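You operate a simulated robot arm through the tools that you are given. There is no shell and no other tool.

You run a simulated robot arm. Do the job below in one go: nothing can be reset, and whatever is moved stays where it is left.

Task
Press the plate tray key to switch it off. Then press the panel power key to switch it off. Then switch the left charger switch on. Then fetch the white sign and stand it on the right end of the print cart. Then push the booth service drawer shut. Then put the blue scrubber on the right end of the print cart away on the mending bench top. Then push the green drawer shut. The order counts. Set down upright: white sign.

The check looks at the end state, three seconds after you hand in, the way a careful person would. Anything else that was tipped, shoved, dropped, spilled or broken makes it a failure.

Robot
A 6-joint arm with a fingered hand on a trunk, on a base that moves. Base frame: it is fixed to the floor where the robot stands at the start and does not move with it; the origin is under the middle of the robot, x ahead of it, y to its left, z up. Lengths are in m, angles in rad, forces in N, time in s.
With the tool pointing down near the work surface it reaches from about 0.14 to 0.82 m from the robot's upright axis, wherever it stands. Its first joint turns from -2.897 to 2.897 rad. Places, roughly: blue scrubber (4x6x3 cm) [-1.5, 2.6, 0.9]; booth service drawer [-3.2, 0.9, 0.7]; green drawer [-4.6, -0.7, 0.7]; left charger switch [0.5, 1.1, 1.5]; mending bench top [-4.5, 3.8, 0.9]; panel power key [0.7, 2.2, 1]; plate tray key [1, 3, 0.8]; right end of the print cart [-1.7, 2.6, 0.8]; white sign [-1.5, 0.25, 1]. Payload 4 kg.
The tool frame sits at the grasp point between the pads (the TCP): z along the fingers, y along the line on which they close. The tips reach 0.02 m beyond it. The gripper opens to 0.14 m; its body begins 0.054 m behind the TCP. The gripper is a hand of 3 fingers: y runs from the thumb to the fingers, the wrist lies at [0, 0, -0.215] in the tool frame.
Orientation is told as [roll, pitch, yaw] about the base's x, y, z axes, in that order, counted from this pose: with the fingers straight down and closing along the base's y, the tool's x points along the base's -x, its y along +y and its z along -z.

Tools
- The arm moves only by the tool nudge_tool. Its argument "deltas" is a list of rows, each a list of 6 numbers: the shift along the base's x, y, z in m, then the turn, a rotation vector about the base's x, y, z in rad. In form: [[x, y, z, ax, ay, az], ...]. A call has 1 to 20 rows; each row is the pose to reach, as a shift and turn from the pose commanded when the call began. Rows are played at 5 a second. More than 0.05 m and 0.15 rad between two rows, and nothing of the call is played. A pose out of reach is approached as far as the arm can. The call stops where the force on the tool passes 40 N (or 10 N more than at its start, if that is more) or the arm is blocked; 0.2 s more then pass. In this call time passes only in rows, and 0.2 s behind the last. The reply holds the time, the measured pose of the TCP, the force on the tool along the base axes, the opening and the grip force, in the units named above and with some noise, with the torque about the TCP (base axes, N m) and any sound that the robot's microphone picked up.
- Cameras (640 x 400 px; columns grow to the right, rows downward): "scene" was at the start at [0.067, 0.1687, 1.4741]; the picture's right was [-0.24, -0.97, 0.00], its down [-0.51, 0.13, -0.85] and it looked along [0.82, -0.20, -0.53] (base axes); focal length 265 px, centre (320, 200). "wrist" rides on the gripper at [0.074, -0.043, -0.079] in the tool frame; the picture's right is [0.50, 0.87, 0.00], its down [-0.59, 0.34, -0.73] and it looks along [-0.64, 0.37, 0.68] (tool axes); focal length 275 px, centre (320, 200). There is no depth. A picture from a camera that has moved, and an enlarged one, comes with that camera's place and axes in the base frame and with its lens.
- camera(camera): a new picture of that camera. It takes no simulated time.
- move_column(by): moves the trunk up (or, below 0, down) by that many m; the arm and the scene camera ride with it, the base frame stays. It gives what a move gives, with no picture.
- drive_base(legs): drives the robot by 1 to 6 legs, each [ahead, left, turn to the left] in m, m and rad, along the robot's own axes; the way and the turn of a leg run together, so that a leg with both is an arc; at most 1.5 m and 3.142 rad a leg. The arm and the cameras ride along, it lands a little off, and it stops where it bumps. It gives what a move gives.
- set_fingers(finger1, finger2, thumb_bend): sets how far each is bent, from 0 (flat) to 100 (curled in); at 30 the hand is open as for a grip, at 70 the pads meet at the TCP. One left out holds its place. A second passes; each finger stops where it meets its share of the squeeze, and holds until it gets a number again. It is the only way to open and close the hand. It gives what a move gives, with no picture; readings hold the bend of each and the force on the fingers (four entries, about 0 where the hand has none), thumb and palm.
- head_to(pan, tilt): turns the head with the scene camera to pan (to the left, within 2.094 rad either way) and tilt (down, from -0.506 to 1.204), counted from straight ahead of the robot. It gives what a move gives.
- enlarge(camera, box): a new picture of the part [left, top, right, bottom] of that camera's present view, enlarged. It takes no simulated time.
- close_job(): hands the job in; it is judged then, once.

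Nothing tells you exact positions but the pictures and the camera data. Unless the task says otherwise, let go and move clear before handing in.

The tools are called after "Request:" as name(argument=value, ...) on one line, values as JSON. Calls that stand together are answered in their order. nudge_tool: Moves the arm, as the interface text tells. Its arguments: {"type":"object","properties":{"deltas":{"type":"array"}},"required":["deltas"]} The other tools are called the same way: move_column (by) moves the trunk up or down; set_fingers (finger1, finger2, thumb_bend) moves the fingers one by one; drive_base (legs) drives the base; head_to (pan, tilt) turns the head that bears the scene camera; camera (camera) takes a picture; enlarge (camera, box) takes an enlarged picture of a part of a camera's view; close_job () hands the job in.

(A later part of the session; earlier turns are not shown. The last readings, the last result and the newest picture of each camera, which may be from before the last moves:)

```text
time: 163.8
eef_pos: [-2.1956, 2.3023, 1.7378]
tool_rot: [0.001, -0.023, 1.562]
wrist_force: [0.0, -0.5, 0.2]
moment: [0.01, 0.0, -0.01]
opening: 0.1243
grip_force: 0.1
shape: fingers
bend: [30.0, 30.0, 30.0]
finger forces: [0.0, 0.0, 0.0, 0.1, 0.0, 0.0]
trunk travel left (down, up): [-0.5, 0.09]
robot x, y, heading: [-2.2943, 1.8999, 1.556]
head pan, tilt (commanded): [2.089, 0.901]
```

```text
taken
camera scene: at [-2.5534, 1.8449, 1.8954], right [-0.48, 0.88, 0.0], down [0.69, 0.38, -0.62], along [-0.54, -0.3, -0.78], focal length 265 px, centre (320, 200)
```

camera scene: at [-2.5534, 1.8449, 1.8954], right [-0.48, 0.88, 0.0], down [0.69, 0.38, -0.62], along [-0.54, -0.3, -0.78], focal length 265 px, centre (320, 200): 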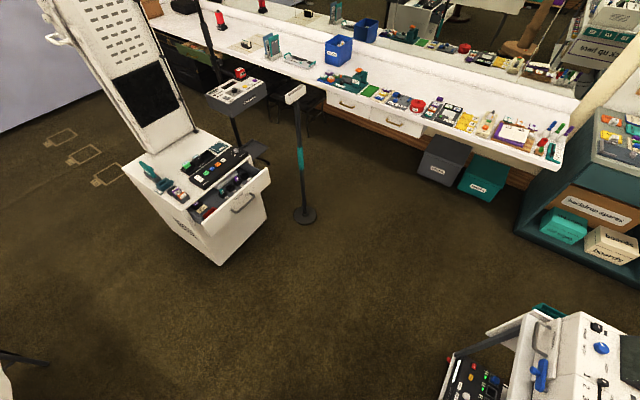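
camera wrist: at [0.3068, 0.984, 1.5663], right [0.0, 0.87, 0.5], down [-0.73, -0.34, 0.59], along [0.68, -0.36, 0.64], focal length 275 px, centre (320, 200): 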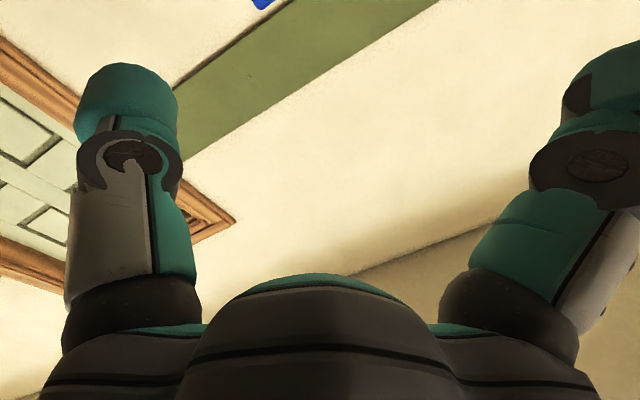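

The kiosk's open drawer (booth service drawer) is visible. Now I'll turn to face +x and move along the far side of the white table toward the bin.

Request:
drive_base(legs=[[0, 0, -1.556], [0, -1.1, 0]])

Request:
head_to(pan=-0.3, tilt=0.8)

Request:
camera(camera="scene")

```text
time: 173.2
eef_pos: [-1.8911, 0.7089, 1.7384]
tool_rot: [0.0, -0.022, 0.015]
wrist_force: [-1.0, 0.0, 0.1]
moment: [0.0, 0.02, -0.01]
opening: 0.1242
grip_force: 0.1
shape: fingers
bend: [30.0, 30.0, 30.0]
finger forces: [0.1, 0.0, 0.0, 0.0, 0.0, 0.1]
trunk travel left (down, up): [-0.5, 0.09]
robot x, y, heading: [-2.2941, 0.7999, 0.007]
head pan, tilt (commanded): [2.089, 0.901]
```

```text
time: 175.4
eef_pos: [-1.8917, 0.7098, 1.7383]
tool_rot: [-0.002, -0.023, 0.013]
wrist_force: [0.0, 0.3, -0.1]
moment: [-0.01, 0.03, 0.0]
opening: 0.1243
grip_force: 0.1
shape: fingers
bend: [30.0, 30.0, 30.0]
finger forces: [0.0, 0.0, 0.0, 0.0, 0.0, 0.0]
trunk travel left (down, up): [-0.5, 0.09]
robot x, y, heading: [-2.2979, 0.8014, 0.009]
head pan, tilt (commanded): [-0.3, 0.799]
```

```text
taken
camera scene: at [-2.2417, 0.9669, 1.9034], right [-0.29, -0.96, 0.0], down [-0.69, 0.21, -0.7], along [0.67, -0.2, -0.72], focal length 265 px, centre (320, 200)
```

scene: 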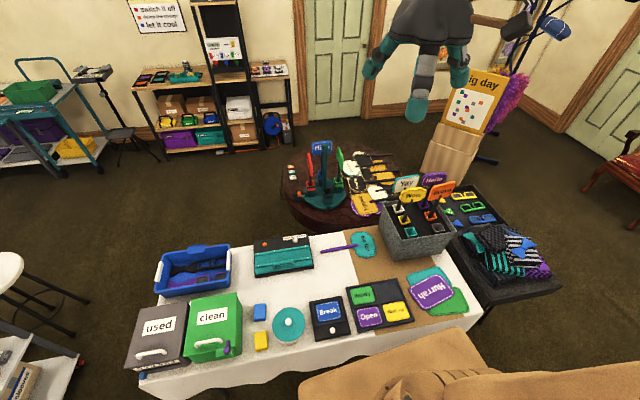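

Now I can see the bin from the far side; signs are two-sided. Zooming in on the bin.

Request:
enlarge(camera="scene", box=[370, 160, 470, 260])

Request:
enlarge(camera="scene", box=[380, 170, 430, 230])

```text
4.00 times, centred on (420, 210) of scene
camera zoom: at [-2.2417, 0.9669, 1.9034], right [-0.29, -0.96, 0.0], down [-0.69, 0.21, -0.7], along [0.67, -0.2, -0.72], focal length 1062 px, centre (-80, 160)
```

zoom: 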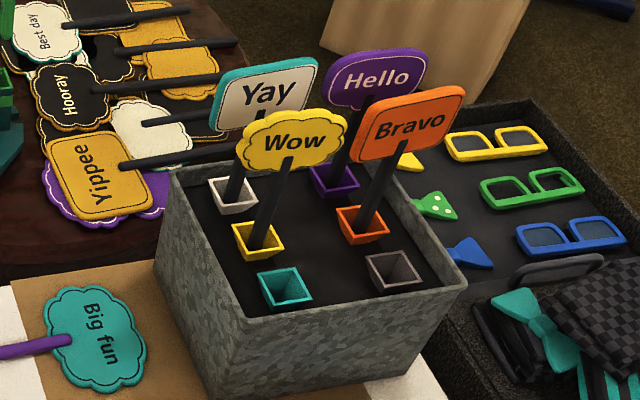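

```text
6.67 times, centred on (405, 200) of scene
camera zoom: at [-2.2417, 0.9669, 1.9034], right [-0.29, -0.96, 0.0], down [-0.69, 0.21, -0.7], along [0.67, -0.2, -0.72], focal length 1770 px, centre (-247, 200)
```

zoom: 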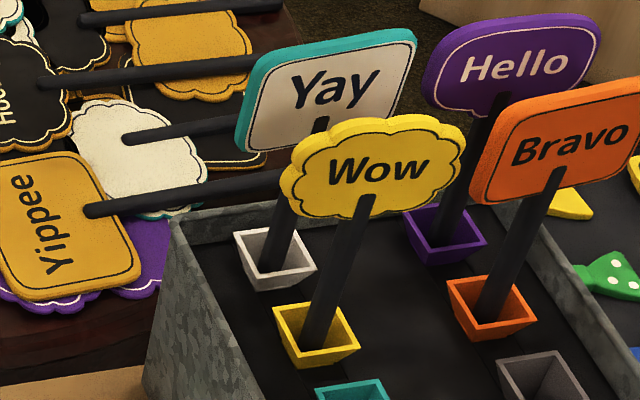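

Yay is on a stick in a white socket; boards are planes facing ±x, with Wow ~7 cm behind it. I'll check the hand geometry with a wrist picture and move the base opposite the sign.

Request:
drive_base(legs=[[0, -0.46, 0]])

Request:
camera(camera="wrist")

Request:
head_to(pan=-0.1, tilt=0.8)

Request:
camera(camera="scene")

```text
time: 178.1
eef_pos: [-1.8868, 0.2476, 1.7389]
tool_rot: [0.0, -0.021, 0.016]
wrist_force: [-0.4, 0.2, 0.3]
moment: [0.02, 0.02, 0.02]
opening: 0.1242
grip_force: 0.1
shape: fingers
bend: [30.0, 30.0, 30.0]
finger forces: [0.0, 0.1, 0.0, 0.0, 0.0, 0.1]
trunk travel left (down, up): [-0.5, 0.09]
robot x, y, heading: [-2.295, 0.34, 0.009]
head pan, tilt (commanded): [-0.3, 0.799]
```

```text
taken
camera wrist: at [-1.9622, 0.2032, 1.8159], right [-0.51, 0.86, -0.01], down [0.57, 0.35, 0.75], along [0.65, 0.38, -0.66], focal length 275 px, centre (320, 200)
```

wrist: 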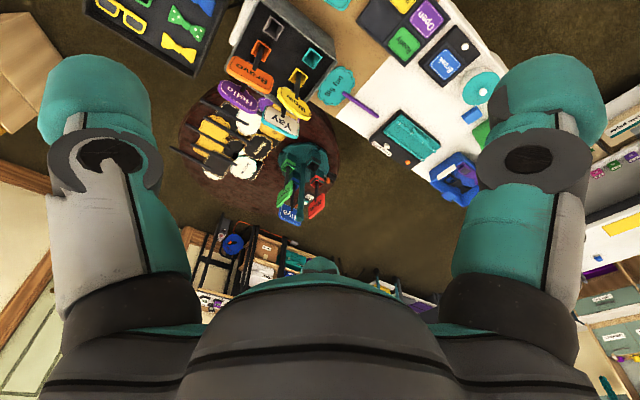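

```text
time: 178.9
eef_pos: [-1.8875, 0.2462, 1.7394]
tool_rot: [-0.002, -0.024, 0.016]
wrist_force: [-0.9, 0.0, 0.7]
moment: [0.0, -0.01, 0.01]
opening: 0.1244
grip_force: 0.1
shape: fingers
bend: [30.0, 30.0, 30.0]
finger forces: [0.0, 0.0, 0.1, 0.0, 0.0, 0.1]
trunk travel left (down, up): [-0.5, 0.09]
robot x, y, heading: [-2.2913, 0.3375, 0.006]
head pan, tilt (commanded): [-0.099, 0.799]
```

```text
taken
camera scene: at [-2.2355, 0.5202, 1.9034], right [-0.09, -1.0, 0.0], down [-0.71, 0.07, -0.7], along [0.69, -0.06, -0.72], focal length 265 px, centre (320, 200)
```

scene: 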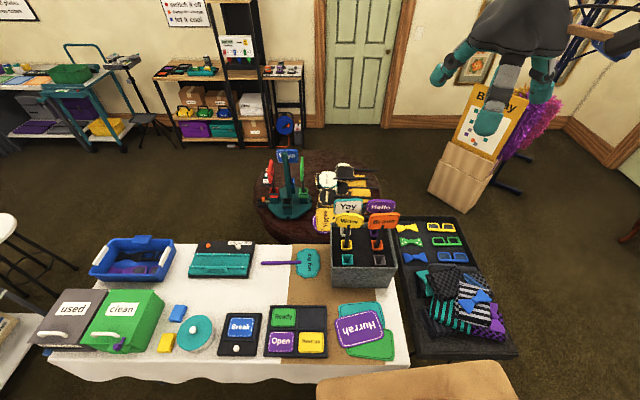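

The hand is a radial 3-finger type. I'd rather have the two fingers in the narrow Yay–Wow gap and the thumb outside, i.e. yaw≈+90°, so I'll shift the base slightly right to allow that wrist angle.

Request:
drive_base(legs=[[0.01, -0.14, 0]])

Request:
nudge_tool(deltas=[[0.03, 0.02, 0, 0, 0, 0.14], [0.06, 0.04, 0, 0, 0, 0.28], [0.09, 0.06, 0, 0, 0, 0.42], [0.12, 0.08, 0, 0, 0, 0.56], [0.15, 0.1, 0, 0, 0, 0.7], [0.18, 0.12, 0, 0, 0, 0.84], [0.21, 0.14, 0, 0, 0, 0.98], [0.24, 0.16, 0, 0, 0, 1.12], [0.27, 0.18, 0, 0, 0, 1.26], [0.3, 0.2, 0, 0, 0, 1.4], [0.33, 0.22, 0, 0, 0, 1.54]])

Request:
camera(camera="wrist")

```text
time: 180.2
eef_pos: [-1.8768, 0.1055, 1.7377]
tool_rot: [-0.002, -0.024, 0.013]
wrist_force: [0.2, -0.2, -0.5]
moment: [0.02, 0.0, 0.01]
opening: 0.1243
grip_force: 0.1
shape: fingers
bend: [30.0, 30.0, 30.0]
finger forces: [0.0, 0.0, 0.0, 0.1, 0.0, 0.0]
trunk travel left (down, up): [-0.5, 0.09]
robot x, y, heading: [-2.2813, 0.1994, 0.008]
head pan, tilt (commanded): [-0.099, 0.799]
```

```text
time: 182.6
eef_pos: [-1.5996, 0.3164, 1.7045]
tool_rot: [0.002, -0.023, 1.558]
wrist_force: [0.8, 0.2, -0.2]
moment: [-0.03, 0.05, -0.04]
opening: 0.1244
grip_force: 0.1
shape: fingers
bend: [30.0, 30.0, 30.0]
finger forces: [0.1, 0.0, 0.0, 0.0, 0.0, 0.0]
out of reach, approached as far as the arm can: row 9, 10, 11
trunk travel left (down, up): [-0.5, 0.09]
robot x, y, heading: [-2.2821, 0.1941, 0.013]
head pan, tilt (commanded): [-0.099, 0.799]
```

```text
taken
camera wrist: at [-1.5573, 0.2391, 1.7816], right [-0.87, -0.49, -0.01], down [-0.33, 0.58, 0.75], along [-0.36, 0.66, -0.66], focal length 275 px, centre (320, 200)
```

wrist: 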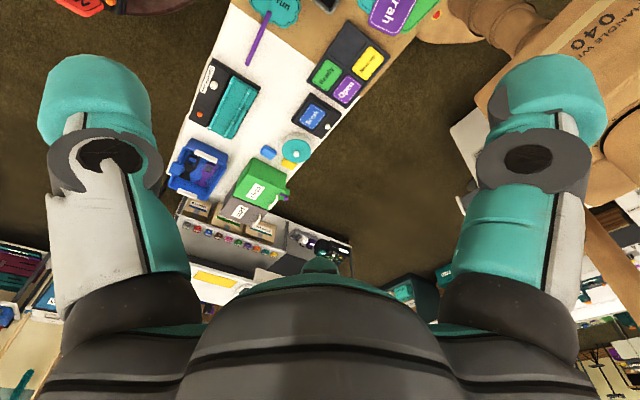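

Reach is limited at this height; lowering brings more. I'll lower the trunk a bit, then bring the arm down and forward while staying above the signs.

Request:
move_column(by=-0.15)

Request:
nudge_tool(deltas=[[0, 0, -0.04, 0, 0, 0], [0, 0, -0.08, 0, 0, 0], [0, 0, -0.12, 0, 0, 0], [0, 0, -0.16, 0, 0, 0], [0, 0, -0.2, 0, 0, 0], [0.03, 0.005, -0.22, 0, 0, 0], [0.06, 0.01, -0.24, 0, 0, 0], [0.09, 0.015, -0.26, 0, 0, 0]])

Request:
camera(camera="wrist")

Request:
camera(camera="scene")

```text
time: 184.4
eef_pos: [-1.6046, 0.3142, 1.5565]
tool_rot: [0.002, -0.022, 1.555]
wrist_force: [-0.3, -0.6, 0.8]
moment: [-0.01, 0.0, 0.01]
opening: 0.1247
grip_force: 0.0
shape: fingers
bend: [30.0, 30.0, 30.0]
finger forces: [0.1, 0.0, 0.1, 0.1, 0.0, 0.0]
trunk travel left (down, up): [-0.35, 0.24]
robot x, y, heading: [-2.2821, 0.196, 0.005]
head pan, tilt (commanded): [-0.099, 0.799]
```

```text
time: 186.2
eef_pos: [-1.5124, 0.3282, 1.2977]
tool_rot: [0.002, -0.022, 1.554]
wrist_force: [-0.9, 0.0, -0.6]
moment: [-0.01, 0.04, 0.03]
opening: 0.1243
grip_force: 0.0
shape: fingers
bend: [30.0, 30.0, 30.0]
finger forces: [0.1, 0.0, 0.1, 0.0, 0.1, 0.0]
trunk travel left (down, up): [-0.35, 0.24]
robot x, y, heading: [-2.2833, 0.1932, 0.01]
head pan, tilt (commanded): [-0.099, 0.799]
```

```text
taken
camera wrist: at [-1.4705, 0.2509, 1.3731], right [-0.87, -0.49, -0.01], down [-0.33, 0.58, 0.75], along [-0.36, 0.66, -0.66], focal length 275 px, centre (320, 200)
```

wrist: 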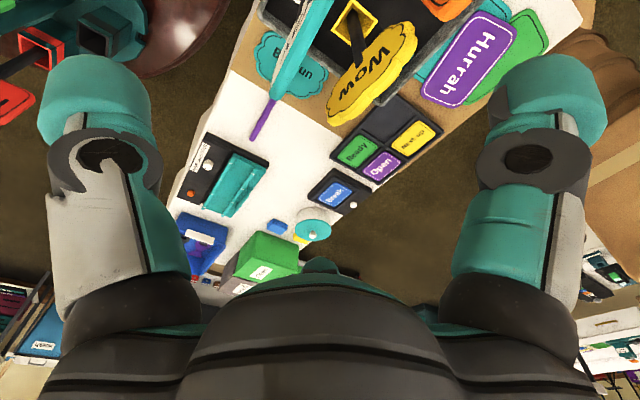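

```text
taken
camera scene: at [-2.2215, 0.3786, 1.7532], right [-0.09, -1.0, 0.0], down [-0.72, 0.07, -0.7], along [0.69, -0.06, -0.72], focal length 265 px, centre (320, 200)
```

scene: 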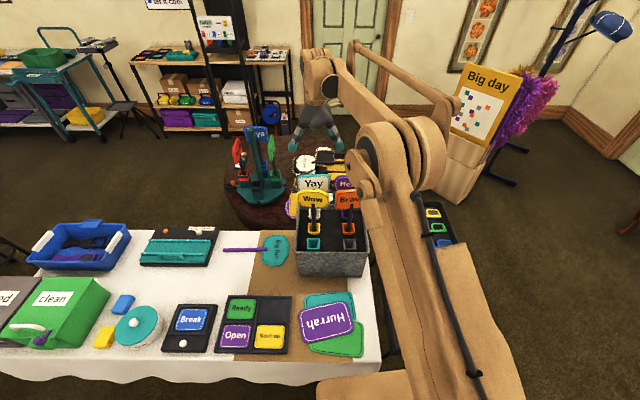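

The wrist view shows Yay edge-on at x≈−1.497, y≈0.335 (board z≈1.04–1.135) and Wow at x≈−1.571. I'll pre-shape the fingers for the narrow gap and come down to just above the boards.

Request:
set_fingers(finger1=47, finger2=47, thumb_bend=40)

Request:
nudge_tool(deltas=[[0.005, 0.004, -0.03, 0, 0.01, 0], [0.01, 0.007, -0.06, 0, 0.02, 0], [0.01, 0.007, -0.09, 0, 0.022, 0], [0.01, 0.007, -0.12, 0, 0.022, 0]])

Request:
camera(camera="wrist")

Request:
enlarge(camera="scene", box=[270, 100, 390, 220])

```text
time: 187.2
eef_pos: [-1.5144, 0.328, 1.2983]
tool_rot: [0.0, -0.023, 1.556]
wrist_force: [-0.2, -0.3, 0.5]
moment: [-0.01, 0.02, 0.0]
opening: 0.0843
grip_force: 0.1
shape: fingers
bend: [47.0, 47.0, 40.0]
finger forces: [0.0, 0.0, 0.0, 0.1, 0.1, 0.0]
trunk travel left (down, up): [-0.35, 0.24]
robot x, y, heading: [-2.2828, 0.1927, 0.005]
head pan, tilt (commanded): [-0.099, 0.799]
```

```text
time: 188.2
eef_pos: [-1.503, 0.3353, 1.1755]
tool_rot: [0.023, -0.023, 1.553]
wrist_force: [-1.1, 0.3, -1.1]
moment: [0.0, 0.04, -0.01]
opening: 0.0843
grip_force: 0.1
shape: fingers
bend: [47.0, 47.0, 40.0]
finger forces: [0.1, 0.0, 0.0, 0.0, 0.0, 0.0]
trunk travel left (down, up): [-0.35, 0.24]
robot x, y, heading: [-2.2796, 0.1968, 0.013]
head pan, tilt (commanded): [-0.099, 0.799]
```

```text
taken
camera wrist: at [-1.4596, 0.2588, 1.2521], right [-0.87, -0.49, 0.01], down [-0.31, 0.58, 0.76], along [-0.37, 0.66, -0.66], focal length 275 px, centre (320, 200)
```

wrist: 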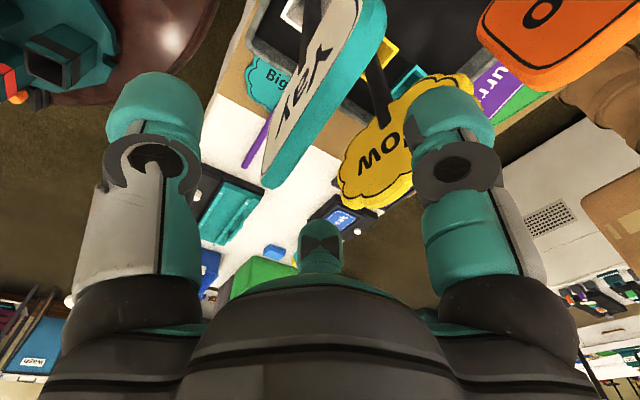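

```text
3.33 times, centred on (330, 160) of scene
camera zoom: at [-2.2233, 0.3784, 1.7533], right [-0.09, -1.0, 0.0], down [-0.71, 0.07, -0.7], along [0.69, -0.06, -0.72], focal length 885 px, centre (287, 333)
```

zoom: 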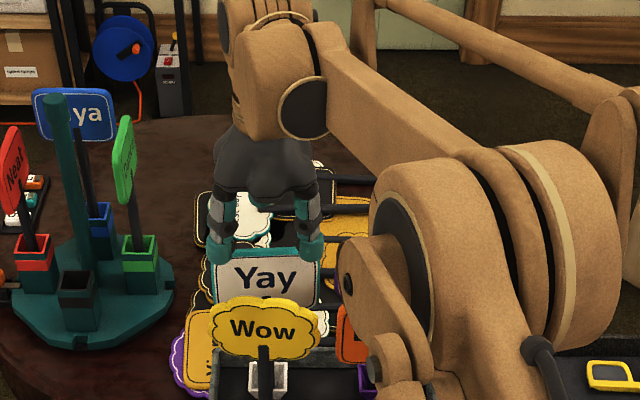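

The Yay board is between thumb and fingers, and the fingers clear Wow. I'll level the tool and descend in two stages.

Request:
nudge_tool(deltas=[[0, 0, -0.015, -0.023, -0.022, 0], [0, 0, -0.03, -0.023, -0.022, 0], [0, 0, -0.045, -0.023, -0.022, 0]])

Request:
camera(camera="wrist")

Request:
enlarge(camera="scene", box=[270, 120, 390, 220])

```text
time: 189.0
eef_pos: [-1.5022, 0.3348, 1.1308]
tool_rot: [0.0, 0.0, 1.555]
wrist_force: [0.4, 0.1, 0.1]
moment: [0.0, 0.01, 0.0]
opening: 0.0845
grip_force: 0.1
shape: fingers
bend: [47.0, 47.0, 40.0]
finger forces: [0.0, 0.1, 0.0, 0.0, 0.0, 0.0]
trunk travel left (down, up): [-0.35, 0.24]
robot x, y, heading: [-2.2816, 0.1943, 0.008]
head pan, tilt (commanded): [-0.099, 0.799]
```

```text
taken
camera wrist: at [-1.4611, 0.2598, 1.2098], right [-0.87, -0.49, 0.0], down [-0.33, 0.59, 0.73], along [-0.36, 0.64, -0.68], focal length 275 px, centre (320, 200)
```

wrist: 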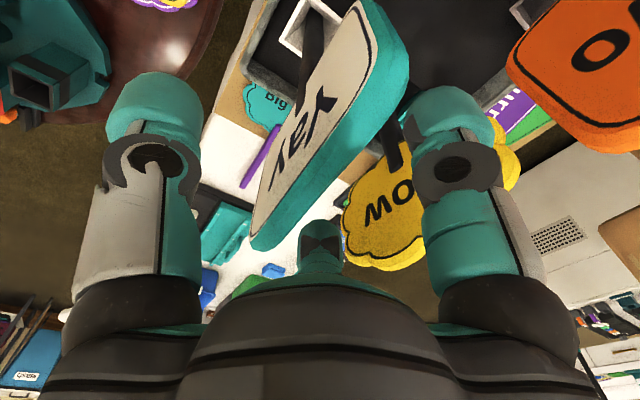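

```text
4.00 times, centred on (330, 170) of scene
camera zoom: at [-2.2234, 0.3784, 1.7533], right [-0.09, -1.0, 0.0], down [-0.71, 0.07, -0.7], along [0.69, -0.06, -0.72], focal length 1062 px, centre (280, 320)
```

zoom: 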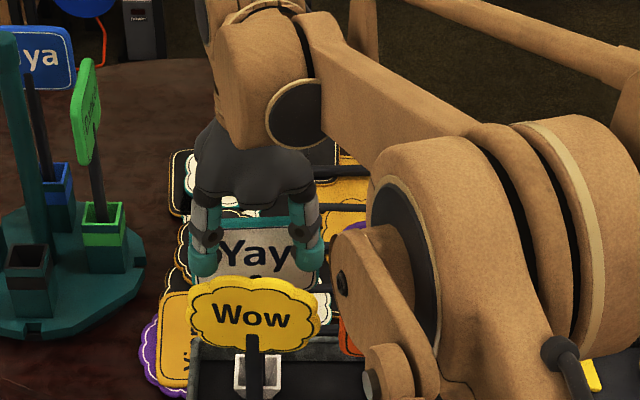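

Board plane is at x≈−1.4925, centred between digits. Final descent, then close the hand on the board.

Request:
nudge_tool(deltas=[[0.002, -0.003, -0.011, 0, 0, 0], [0.004, -0.003, -0.022, 0, 0, 0], [0.004, -0.003, -0.032, 0, 0, 0]])

Request:
camera(camera="wrist")

```text
time: 189.8
eef_pos: [-1.5013, 0.3328, 1.0992]
tool_rot: [0.002, 0.001, 1.555]
wrist_force: [0.2, 0.0, -0.2]
moment: [-0.02, -0.02, 0.0]
opening: 0.0844
grip_force: 0.1
shape: fingers
bend: [47.0, 47.0, 40.0]
finger forces: [0.0, 0.0, 0.1, 0.0, 0.0, 0.0]
trunk travel left (down, up): [-0.35, 0.24]
robot x, y, heading: [-2.2813, 0.197, 0.01]
head pan, tilt (commanded): [-0.099, 0.799]
```

```text
taken
camera wrist: at [-1.4585, 0.2581, 1.179], right [-0.87, -0.49, 0.0], down [-0.33, 0.59, 0.73], along [-0.36, 0.64, -0.68], focal length 275 px, centre (320, 200)
```

wrist: 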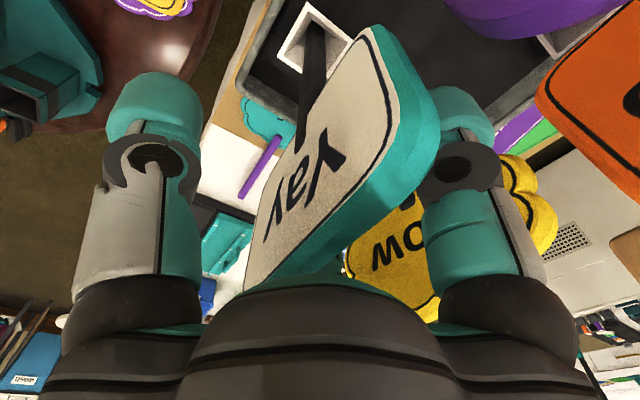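

The board sits well between the digits. Closing the grip.

Request:
set_fingers(finger1=60, finger2=60, thumb_bend=56)

Request:
set_fingers(finger1=80, finger2=80, thumb_bend=80)

Request:
camera(camera="wrist")

```text
time: 190.8
eef_pos: [-1.5007, 0.333, 1.1002]
tool_rot: [-0.001, -0.001, 1.555]
wrist_force: [-0.4, -0.6, 0.3]
moment: [-0.02, 0.01, 0.01]
opening: 0.0391
grip_force: 0.0
shape: fingers
bend: [60.0, 60.0, 56.0]
finger forces: [0.0, 0.1, 0.0, 0.0, 0.0, 0.1]
trunk travel left (down, up): [-0.35, 0.24]
robot x, y, heading: [-2.2867, 0.1935, 0.003]
head pan, tilt (commanded): [-0.099, 0.799]
```

```text
time: 191.8
eef_pos: [-1.501, 0.3323, 1.0996]
tool_rot: [-0.001, 0.0, 1.554]
wrist_force: [-0.1, 0.5, 0.8]
moment: [-0.02, -0.12, -0.03]
opening: 0.0149
grip_force: 22.2
shape: fingers
bend: [67.0, 67.0, 64.0]
finger forces: [11.1, 10.9, 0.1, 0.0, 22.4, 0.0]
trunk travel left (down, up): [-0.35, 0.24]
robot x, y, heading: [-2.2801, 0.1961, 0.012]
head pan, tilt (commanded): [-0.099, 0.799]
```

```text
taken
camera wrist: at [-1.4587, 0.258, 1.1792], right [-0.87, -0.49, 0.0], down [-0.33, 0.59, 0.73], along [-0.36, 0.64, -0.68], focal length 275 px, centre (320, 200)
```

wrist: 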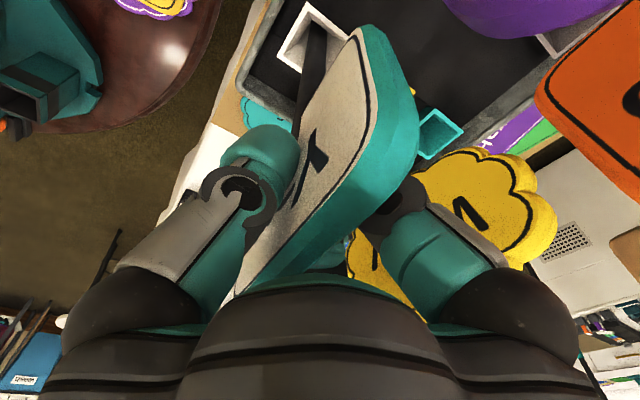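

Firm grip on the board (22 N). Lifting straight up.

Request:
nudge_tool(deltas=[[0, 0, 0.01, 0, 0, 0], [0, 0, 0.03, 0, 0, 0], [0, 0, 0.06, 0, 0, 0], [0, 0, 0.09, 0, 0, 0], [0, 0, 0.12, 0, 0, 0], [0, 0, 0.15, 0, 0, 0]])

Request:
camera(camera="wrist")

Request:
camera(camera="scene")

```text
time: 193.2
eef_pos: [-1.5001, 0.3326, 1.25]
tool_rot: [-0.002, 0.002, 1.555]
wrist_force: [-0.3, 0.9, -0.5]
moment: [0.0, -0.01, 0.01]
opening: 0.015
grip_force: 22.2
shape: fingers
bend: [67.0, 67.0, 64.0]
finger forces: [10.9, 10.9, 0.0, 0.0, 21.8, 0.0]
trunk travel left (down, up): [-0.35, 0.24]
robot x, y, heading: [-2.2831, 0.1956, 0.006]
head pan, tilt (commanded): [-0.099, 0.799]
```

```text
taken
camera wrist: at [-1.4573, 0.2575, 1.3291], right [-0.87, -0.49, 0.0], down [-0.33, 0.59, 0.73], along [-0.36, 0.64, -0.68], focal length 275 px, centre (320, 200)
```

wrist: 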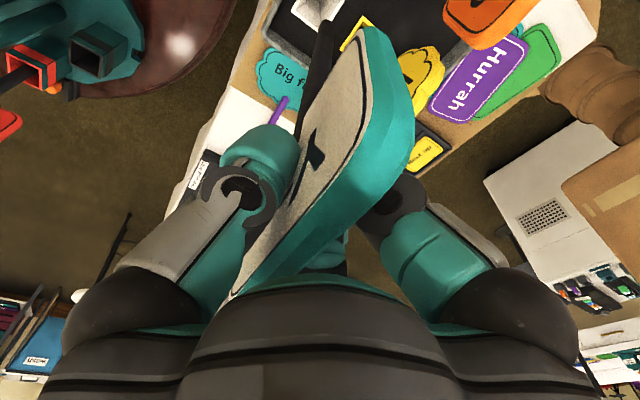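

```text
taken
camera scene: at [-2.2245, 0.3781, 1.7534], right [-0.09, -1.0, 0.0], down [-0.71, 0.07, -0.7], along [0.69, -0.06, -0.72], focal length 265 px, centre (320, 200)
```

scene: 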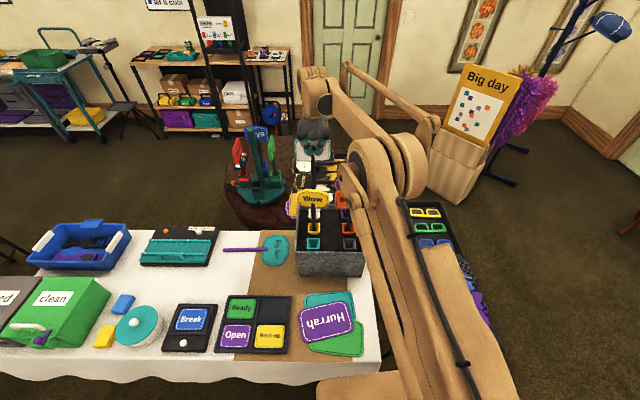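

Request:
enlarge(camera="scene", box=[280, 110, 360, 230])

Request:
enlarge(camera="wrist", box=[250, 0, 400, 94])

```text
3.33 times, centred on (320, 170) of scene
camera zoom: at [-2.2245, 0.3781, 1.7534], right [-0.09, -1.0, 0.0], down [-0.71, 0.07, -0.7], along [0.69, -0.06, -0.72], focal length 885 px, centre (320, 300)
```

zoom: 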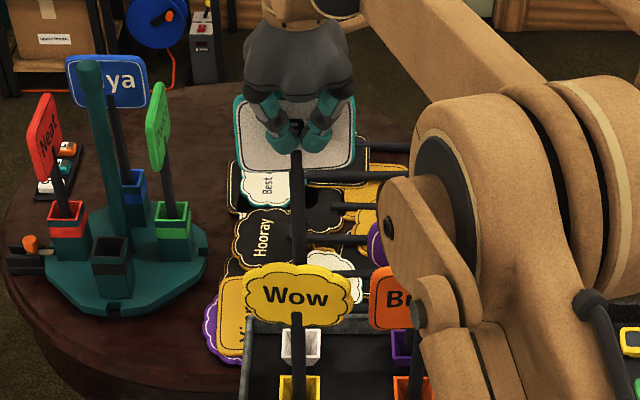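

```text
4.26 times, centred on (325, 47) of wrist
camera zoom: at [-1.4573, 0.2575, 1.3291], right [-0.87, -0.49, 0.0], down [-0.33, 0.59, 0.73], along [-0.36, 0.64, -0.68], focal length 1171 px, centre (299, 851)
```

zoom: 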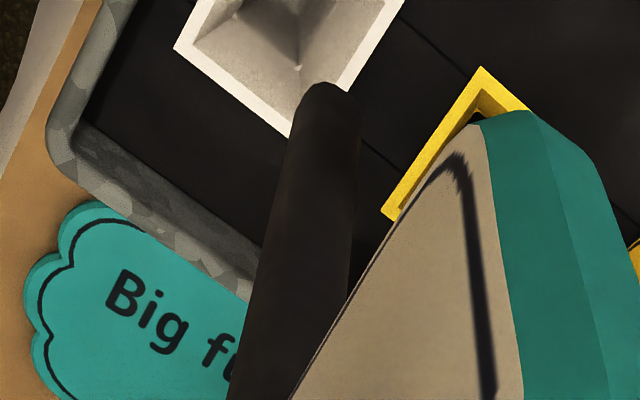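

The sign is free: a stick about 14 cm long below the board, no foot, its end ≈0.20 m below the TCP. I'll raise it with the trunk above everything, then retract it.

Request:
move_column(by=0.2)

Request:
nudge_tool(deltas=[[-0.04, 0, 0, 0, 0, 0], [-0.08, 0, 0, 0, 0, 0], [-0.12, -0.01, 0, 0, 0, 0], [-0.16, -0.02, 0, 0, 0, 0], [-0.2, -0.03, 0, 0, 0, 0], [-0.24, -0.04, 0, 0, 0, 0], [-0.28, -0.05, 0, 0, 0, 0], [-0.32, -0.06, 0, 0, 0, 0]])

Request:
camera(camera="scene")

```text
time: 195.3
eef_pos: [-1.4993, 0.3332, 1.4484]
tool_rot: [-0.001, 0.0, 1.556]
wrist_force: [0.4, 0.5, 0.5]
moment: [0.03, -0.04, -0.01]
opening: 0.0148
grip_force: 22.2
shape: fingers
bend: [67.0, 67.0, 64.0]
finger forces: [10.9, 10.9, 0.1, 0.1, 21.8, 0.0]
trunk travel left (down, up): [-0.55, 0.04]
robot x, y, heading: [-2.2842, 0.1955, 0.005]
head pan, tilt (commanded): [-0.099, 0.799]
```

```text
time: 197.1
eef_pos: [-1.8218, 0.2721, 1.4482]
tool_rot: [-0.004, -0.001, 1.555]
wrist_force: [0.1, -0.1, -0.4]
moment: [-0.01, -0.07, 0.01]
opening: 0.0145
grip_force: 21.9
shape: fingers
bend: [67.0, 67.0, 64.0]
finger forces: [10.8, 10.9, 0.0, 0.1, 21.6, 0.1]
trunk travel left (down, up): [-0.55, 0.04]
robot x, y, heading: [-2.2821, 0.1989, 0.006]
head pan, tilt (commanded): [-0.099, 0.799]
```

```text
taken
camera scene: at [-2.2274, 0.3774, 1.9535], right [-0.09, -1.0, 0.0], down [-0.71, 0.07, -0.7], along [0.7, -0.06, -0.72], focal length 265 px, centre (320, 200)
```

scene: 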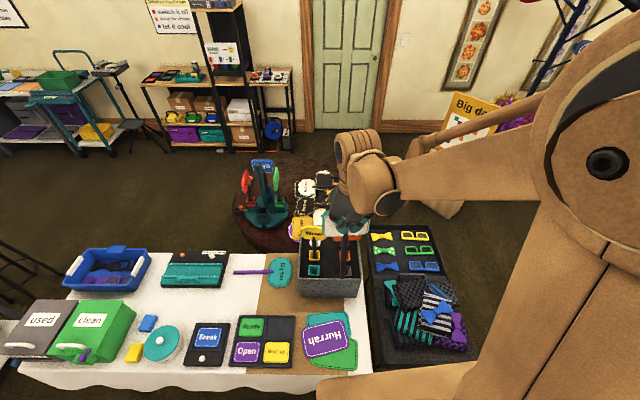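

Sign is held high and clear. Driving back along the far side to the aisle, then turning to face the cart.

Request:
drive_base(legs=[[0, 1.2, 0], [0, 0.48, 0]])

Request:
drive_base(legs=[[0, 0, 1.56]])

Request:
head_to(pan=-0.4, tilt=0.9)

Request:
camera(camera="scene")

```text
time: 205.7
eef_pos: [-1.8604, 1.968, 1.4477]
tool_rot: [-0.002, 0.0, 1.578]
wrist_force: [0.8, -0.7, 0.2]
moment: [0.0, 0.01, 0.0]
opening: 0.0145
grip_force: 21.8
shape: fingers
bend: [67.0, 67.0, 64.0]
finger forces: [10.8, 10.8, 0.0, 0.0, 21.6, 0.1]
trunk travel left (down, up): [-0.55, 0.04]
robot x, y, heading: [-2.3228, 1.8753, 0.031]
head pan, tilt (commanded): [-0.099, 0.799]
```

```text
time: 209.9
eef_pos: [-2.4053, 2.3413, 1.4483]
tool_rot: [-0.001, 0.0, 3.139]
wrist_force: [-0.1, 0.6, -0.1]
moment: [-0.07, -0.01, -0.03]
opening: 0.0142
grip_force: 21.3
shape: fingers
bend: [67.0, 67.0, 64.0]
finger forces: [10.5, 10.6, 0.1, 0.1, 21.2, 0.0]
trunk travel left (down, up): [-0.55, 0.04]
robot x, y, heading: [-2.3216, 1.8805, 1.589]
head pan, tilt (commanded): [-0.099, 0.799]
```

```text
time: 210.7
eef_pos: [-2.4054, 2.3424, 1.4479]
tool_rot: [-0.002, 0.001, 3.139]
wrist_force: [-0.3, -0.3, -0.4]
moment: [0.0, 0.01, 0.01]
opening: 0.0144
grip_force: 21.5
shape: fingers
bend: [67.0, 67.0, 64.0]
finger forces: [10.6, 10.5, 0.0, 0.0, 21.1, 0.0]
trunk travel left (down, up): [-0.55, 0.04]
robot x, y, heading: [-2.3234, 1.8785, 1.591]
head pan, tilt (commanded): [-0.4, 0.901]
```

```text
taken
camera scene: at [-2.4854, 1.9258, 1.9455], right [0.93, -0.37, 0.0], down [-0.29, -0.73, -0.62], along [0.23, 0.58, -0.78], focal length 265 px, centre (320, 200)
```

scene: 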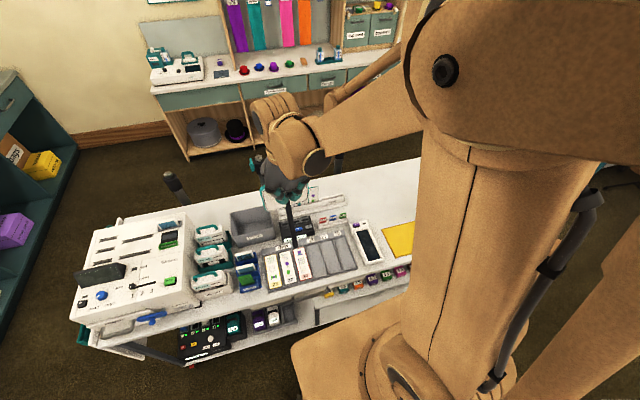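

Now slide right along the aisle toward the cart's right end.

Request:
drive_base(legs=[[0, 0, -0.02], [0.0, -0.72, 0]])

Request:
head_to(pan=-0.3, tilt=1.0)

Request:
camera(camera="scene")

```text
time: 215.0
eef_pos: [-1.6724, 2.3442, 1.4479]
tool_rot: [-0.002, 0.0, 3.115]
wrist_force: [-0.5, 0.5, -0.8]
moment: [0.0, -0.01, 0.02]
opening: 0.0143
grip_force: 20.8
shape: fingers
bend: [67.0, 67.0, 64.0]
finger forces: [10.4, 10.5, 0.0, 0.1, 21.0, 0.0]
trunk travel left (down, up): [-0.55, 0.04]
robot x, y, heading: [-1.6023, 1.8795, 1.573]
head pan, tilt (commanded): [-0.4, 0.901]
```

```text
time: 215.6
eef_pos: [-1.6723, 2.3432, 1.4478]
tool_rot: [-0.002, 0.001, 3.118]
wrist_force: [0.5, 0.5, -0.5]
moment: [-0.02, -0.02, -0.01]
opening: 0.014
grip_force: 20.8
shape: fingers
bend: [67.0, 67.0, 64.0]
finger forces: [10.5, 10.5, 0.0, 0.1, 21.1, 0.0]
trunk travel left (down, up): [-0.55, 0.04]
robot x, y, heading: [-1.5961, 1.8754, 1.571]
head pan, tilt (commanded): [-0.3, 1.0]
```

```text
taken
camera scene: at [-1.7695, 1.9259, 1.9383], right [0.95, -0.3, 0.0], down [-0.25, -0.8, -0.54], along [0.16, 0.52, -0.84], focal length 265 px, centre (320, 200)
```

scene: 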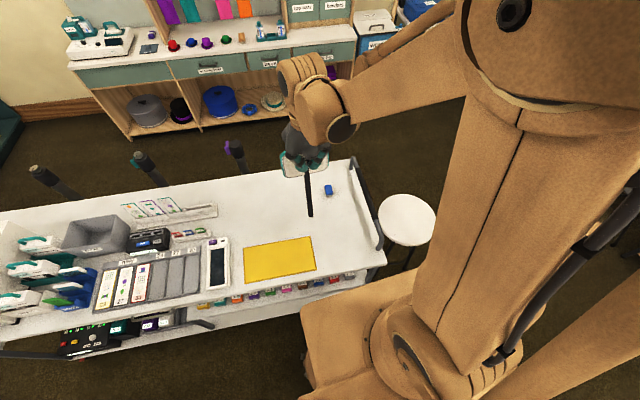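

Request:
enlarge(camera="scene", box=[280, 140, 420, 270])

Request:
camera(camera="wrist")

```text
3.08 times, centred on (350, 205) of scene
camera zoom: at [-1.7695, 1.9259, 1.9383], right [0.95, -0.3, 0.0], down [-0.25, -0.8, -0.54], along [0.16, 0.52, -0.84], focal length 817 px, centre (228, 185)
```

zoom: 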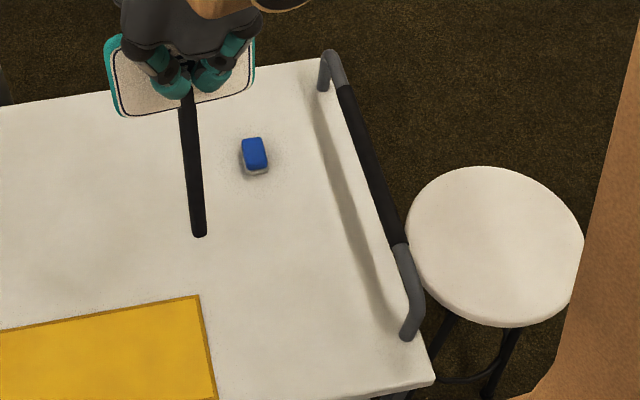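

```text
taken
camera wrist: at [-1.5962, 2.3848, 1.5274], right [0.48, -0.88, 0.0], down [-0.6, -0.33, 0.73], along [-0.65, -0.35, -0.68], focal length 275 px, centre (320, 200)
```

wrist: 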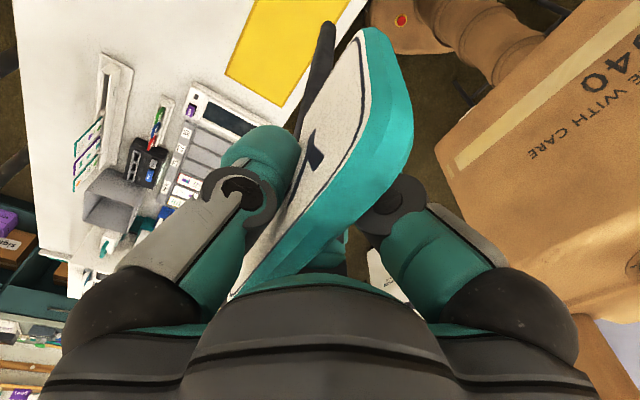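

The bare stick end is ≈0.25 m below the TCP. A 1.5 cm stick alone is tippy, so I'll set it against the cart's end handle bar (bar ≈9.5 cm above the top, line from (−1.402, 2.273) to (−1.354, 2.728)) with only a slight ~5° lean. First rotate the hand so the board is parallel to the bar.

Request:
nudge_tool(deltas=[[0.015, 0.002, 0, 0, 0, -0.14], [0.03, 0.004, 0, 0, 0, -0.28], [0.045, 0.006, 0, 0, 0, -0.42], [0.06, 0.008, 0, 0, 0, -0.56], [0.075, 0.01, 0, 0, 0, -0.7], [0.09, 0.012, 0, 0, 0, -0.84], [0.105, 0.014, 0, 0, 0, -0.98], [0.12, 0.016, 0, 0, 0, -1.12], [0.135, 0.018, 0, 0, 0, -1.26], [0.15, 0.02, 0, 0, 0, -1.4], [0.165, 0.022, 0, 0, 0, -1.54], [0.18, 0.024, 0, 0, 0, -1.652]])

Request:
camera(camera="scene")

Request:
camera(camera="wrist")

```text
time: 218.2
eef_pos: [-1.4913, 2.3676, 1.4484]
tool_rot: [-0.001, -0.002, 1.462]
wrist_force: [0.2, 0.5, -1.2]
moment: [0.0, -0.01, 0.01]
opening: 0.0141
grip_force: 20.9
shape: fingers
bend: [67.0, 67.0, 64.0]
finger forces: [10.6, 10.6, 0.1, 0.0, 21.3, 0.1]
trunk travel left (down, up): [-0.55, 0.04]
robot x, y, heading: [-1.598, 1.8843, 1.571]
head pan, tilt (commanded): [-0.3, 1.0]
```

```text
taken
camera scene: at [-1.769, 1.9262, 1.9383], right [0.96, -0.3, 0.0], down [-0.25, -0.8, -0.54], along [0.16, 0.52, -0.84], focal length 265 px, centre (320, 200)
```

scene: 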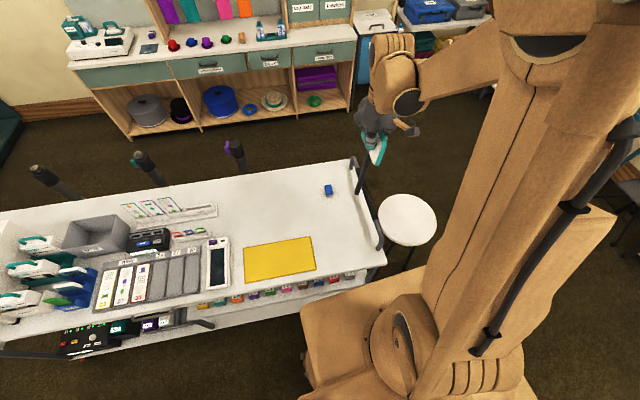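

```text
taken
camera wrist: at [-1.456, 2.289, 1.5268], right [-0.92, -0.4, 0.0], down [-0.27, 0.62, 0.73], along [-0.3, 0.67, -0.68], focal length 275 px, centre (320, 200)
```

wrist: 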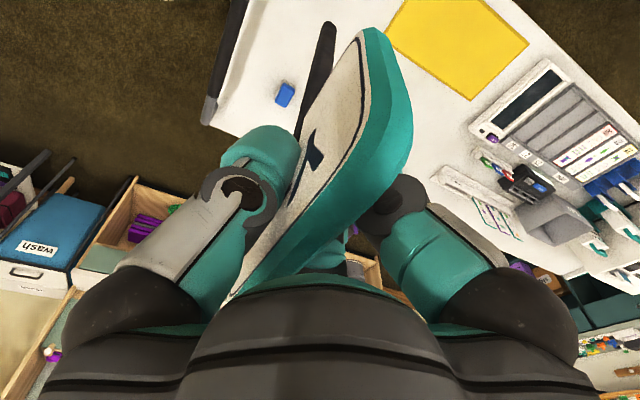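

The board is now parallel to the bar. I'll lower the trunk, keeping the stick ~8 cm above the cart top and ~10 cm inside the bar.

Request:
move_column(by=-0.25)

Request:
camera(camera="scene")

Request:
enlarge(camera="scene", box=[310, 90, 450, 230])

Request:
camera(camera="wrist")

```text
time: 220.8
eef_pos: [-1.4925, 2.3663, 1.1972]
tool_rot: [-0.002, 0.001, 1.464]
wrist_force: [1.0, -0.6, -1.2]
moment: [0.0, 0.02, -0.03]
opening: 0.0142
grip_force: 21.0
shape: fingers
bend: [67.0, 67.0, 64.0]
finger forces: [10.6, 10.6, 0.0, 0.0, 21.3, 0.0]
trunk travel left (down, up): [-0.3, 0.29]
robot x, y, heading: [-1.5996, 1.881, 1.567]
head pan, tilt (commanded): [-0.3, 1.0]
```

```text
taken
camera scene: at [-1.7698, 1.9258, 1.6883], right [0.96, -0.3, 0.0], down [-0.25, -0.8, -0.54], along [0.16, 0.52, -0.84], focal length 265 px, centre (320, 200)
```

scene: 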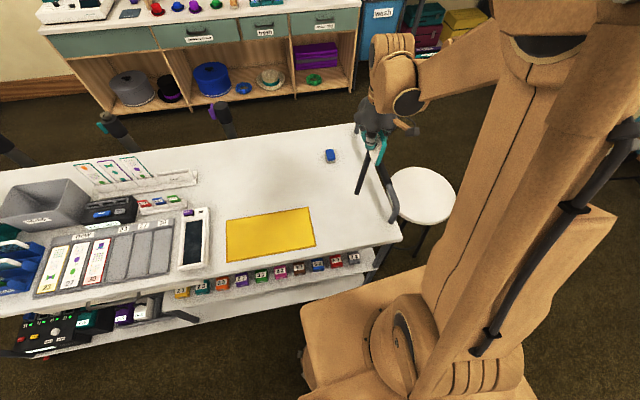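

```text
2.86 times, centred on (380, 160) of scene
camera zoom: at [-1.7698, 1.9258, 1.6883], right [0.96, -0.3, 0.0], down [-0.25, -0.8, -0.54], along [0.16, 0.52, -0.84], focal length 758 px, centre (149, 314)
```

zoom: 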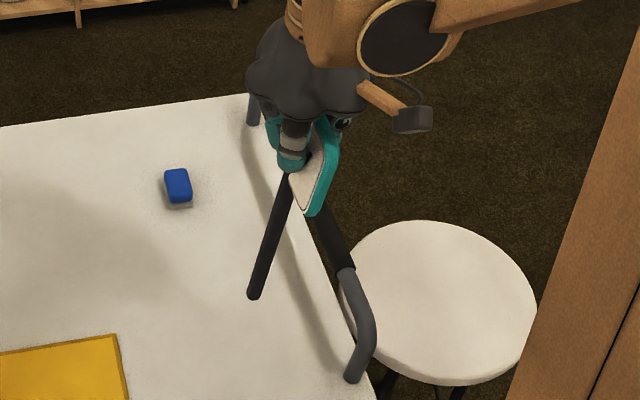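

```text
taken
camera wrist: at [-1.4566, 2.2888, 1.2771], right [-0.91, -0.41, 0.0], down [-0.28, 0.62, 0.73], along [-0.3, 0.67, -0.68], focal length 275 px, centre (320, 200)
```

wrist: 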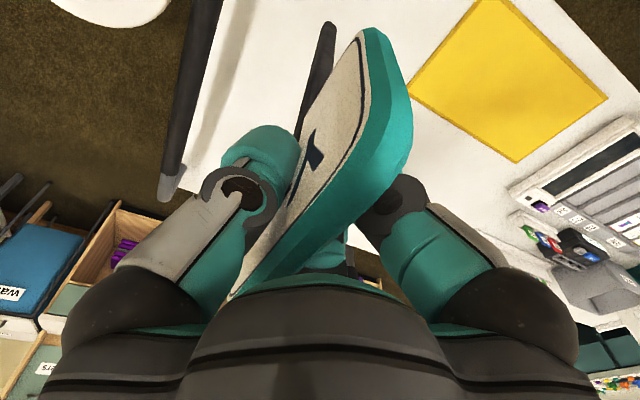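

I have the bar line and the stick end located. Now tilt the hand ~4° toward the bar and approach to a few cm inside of it, still above the surface.

Request:
nudge_tool(deltas=[[0.02, 0.001, -0.01, 0.002, 0.02, 0], [0.04, 0.002, -0.02, 0.004, 0.045, 0], [0.06, 0.003, -0.035, 0.007, 0.07, 0]])

Request:
enlarge(camera="scene", box=[310, 90, 450, 230])

Request:
camera(camera="wrist")

```text
time: 221.6
eef_pos: [-1.4308, 2.3715, 1.1626]
tool_rot: [0.07, 0.0, 1.465]
wrist_force: [0.0, 0.2, -1.0]
moment: [0.0, 0.0, 0.0]
opening: 0.0142
grip_force: 21.3
shape: fingers
bend: [67.0, 67.0, 64.0]
finger forces: [10.7, 10.7, 0.0, 0.0, 21.5, 0.1]
trunk travel left (down, up): [-0.3, 0.29]
robot x, y, heading: [-1.5995, 1.8776, 1.569]
head pan, tilt (commanded): [-0.3, 1.0]
```

```text
2.86 times, centred on (380, 160) of scene
camera zoom: at [-1.7685, 1.9268, 1.6883], right [0.96, -0.3, 0.0], down [-0.25, -0.8, -0.54], along [0.16, 0.52, -0.84], focal length 758 px, centre (149, 314)
```

zoom: 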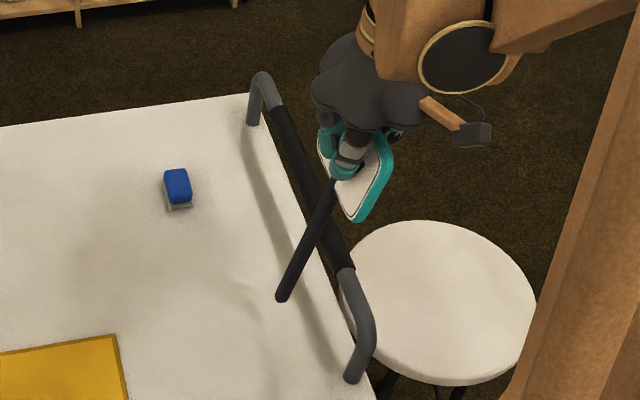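

```text
taken
camera wrist: at [-1.3892, 2.2926, 1.2395], right [-0.91, -0.41, 0.06], down [-0.22, 0.62, 0.76], along [-0.34, 0.68, -0.65], focal length 275 px, centre (320, 200)
```

wrist: 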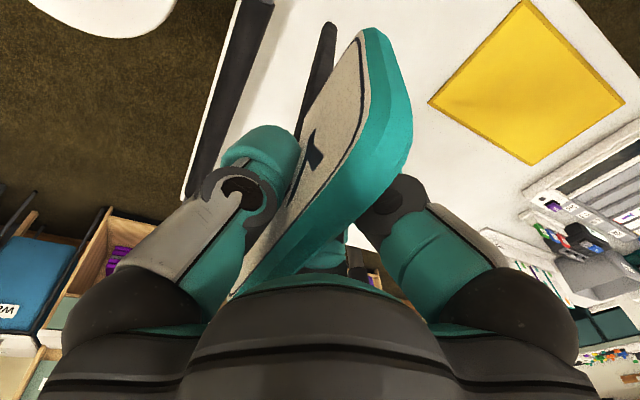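

Stick end measured at (−1.455, 2.377, 0.912), consistent with prediction. Move closer to the bar and down to ~1.5 cm above the surface.

Request:
nudge_tool(deltas=[[0.01, -0.001, -0.012, 0, 0, 0], [0.02, -0.002, -0.026, 0, 0, 0], [0.025, -0.003, -0.032, 0, 0, 0]])

Request:
enlarge(camera="scene", box=[340, 110, 440, 210])

Request:
camera(camera="wrist")

```text
time: 222.4
eef_pos: [-1.4059, 2.3675, 1.1296]
tool_rot: [0.07, 0.0, 1.469]
wrist_force: [1.2, 0.5, -0.4]
moment: [0.04, 0.03, 0.01]
opening: 0.0141
grip_force: 22.2
shape: fingers
bend: [67.0, 67.0, 64.0]
finger forces: [10.7, 10.7, 0.0, 0.0, 21.6, 0.1]
trunk travel left (down, up): [-0.3, 0.29]
robot x, y, heading: [-1.5989, 1.8782, 1.574]
head pan, tilt (commanded): [-0.3, 1.0]
```

```text
4.00 times, centred on (390, 160) of scene
camera zoom: at [-1.7694, 1.9261, 1.6883], right [0.96, -0.3, 0.0], down [-0.25, -0.8, -0.54], along [0.16, 0.52, -0.84], focal length 1062 px, centre (40, 360)
```

zoom: 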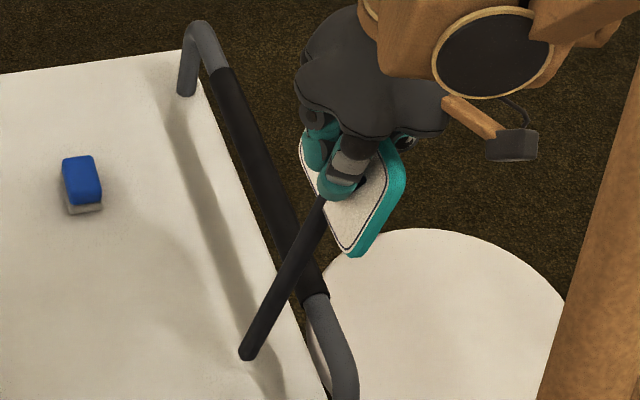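

```text
taken
camera wrist: at [-1.3652, 2.2884, 1.2064], right [-0.91, -0.41, 0.06], down [-0.22, 0.61, 0.76], along [-0.34, 0.68, -0.65], focal length 275 px, centre (320, 200)
```

wrist: 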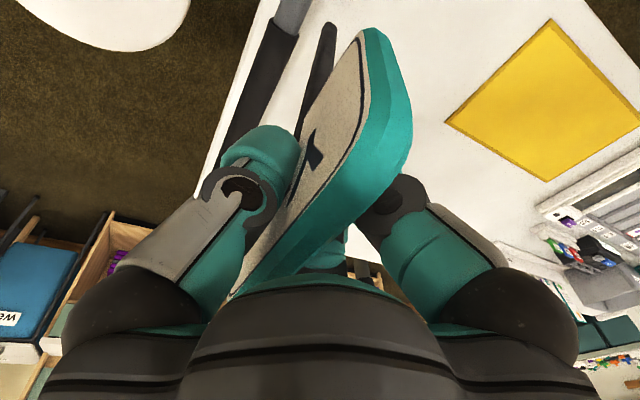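

Request:
nudge_tool(deltas=[[0.003, 0, -0.002, 0, 0, 0], [0.006, 0, -0.004, 0, 0, 0], [0.008, 0, -0.006, 0, 0, 0]])

Request:
camera(camera="wrist")

Request:
enlarge(camera="wrist", box=[220, 0, 400, 112])

```text
time: 223.2
eef_pos: [-1.3975, 2.3662, 1.1252]
tool_rot: [0.071, 0.0, 1.463]
wrist_force: [-0.2, 0.0, -0.3]
moment: [0.02, -0.01, 0.03]
opening: 0.0137
grip_force: 21.7
shape: fingers
bend: [67.0, 67.0, 64.0]
finger forces: [10.7, 10.7, 0.0, 0.1, 21.7, 0.0]
trunk travel left (down, up): [-0.3, 0.29]
robot x, y, heading: [-1.5997, 1.88, 1.574]
head pan, tilt (commanded): [-0.3, 1.0]
```

```text
taken
camera wrist: at [-1.3577, 2.2879, 1.2011], right [-0.91, -0.41, 0.06], down [-0.22, 0.62, 0.76], along [-0.34, 0.68, -0.65], focal length 275 px, centre (320, 200)
```

wrist: 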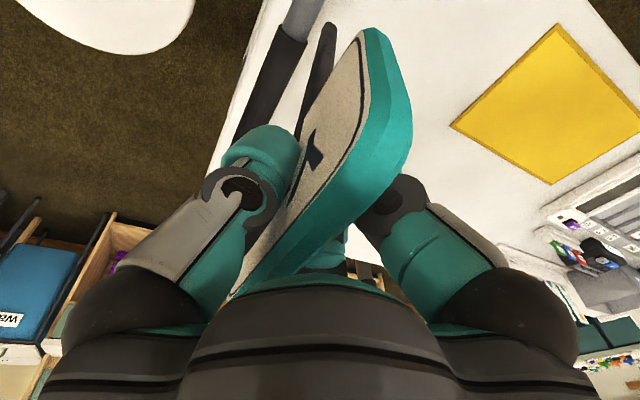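

```text
3.56 times, centred on (310, 56) of wrist
camera zoom: at [-1.3577, 2.2879, 1.2011], right [-0.91, -0.41, 0.06], down [-0.22, 0.62, 0.76], along [-0.34, 0.68, -0.65], focal length 979 px, centre (356, 712)
```

zoom: 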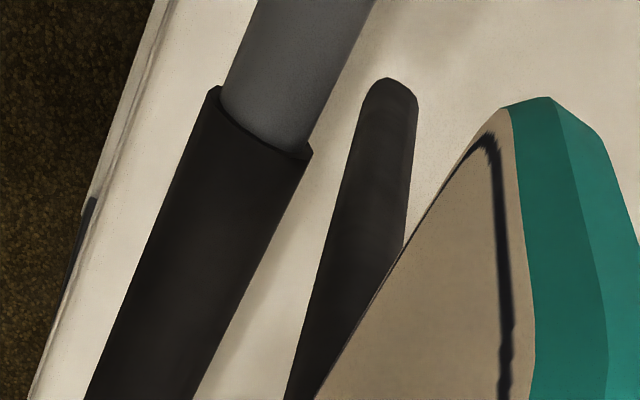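

The wrist zoom shows ≈1 cm gap between stick and bar at bar height. I'll close most of it and then lower to touch the surface.

Request:
nudge_tool(deltas=[[0.004, 0, 0, 0, 0, 0], [0.008, -0.001, 0, 0, 0, 0]])

Request:
enlarge(camera="wrist", box=[220, 0, 400, 112])

```text
time: 223.8
eef_pos: [-1.3906, 2.3657, 1.1252]
tool_rot: [0.071, 0.001, 1.467]
wrist_force: [-0.3, 0.6, 0.0]
moment: [0.03, 0.02, 0.01]
opening: 0.0142
grip_force: 21.4
shape: fingers
bend: [67.0, 67.0, 64.0]
finger forces: [10.7, 10.7, 0.0, 0.0, 21.7, 0.1]
trunk travel left (down, up): [-0.3, 0.29]
robot x, y, heading: [-1.6018, 1.8793, 1.572]
head pan, tilt (commanded): [-0.3, 1.0]
```

```text
3.56 times, centred on (310, 56) of wrist
camera zoom: at [-1.3502, 2.287, 1.2005], right [-0.91, -0.41, 0.06], down [-0.22, 0.61, 0.76], along [-0.34, 0.68, -0.65], focal length 979 px, centre (356, 712)
```

zoom: 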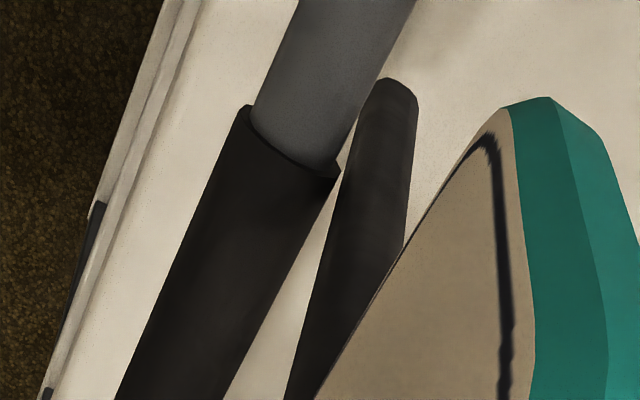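

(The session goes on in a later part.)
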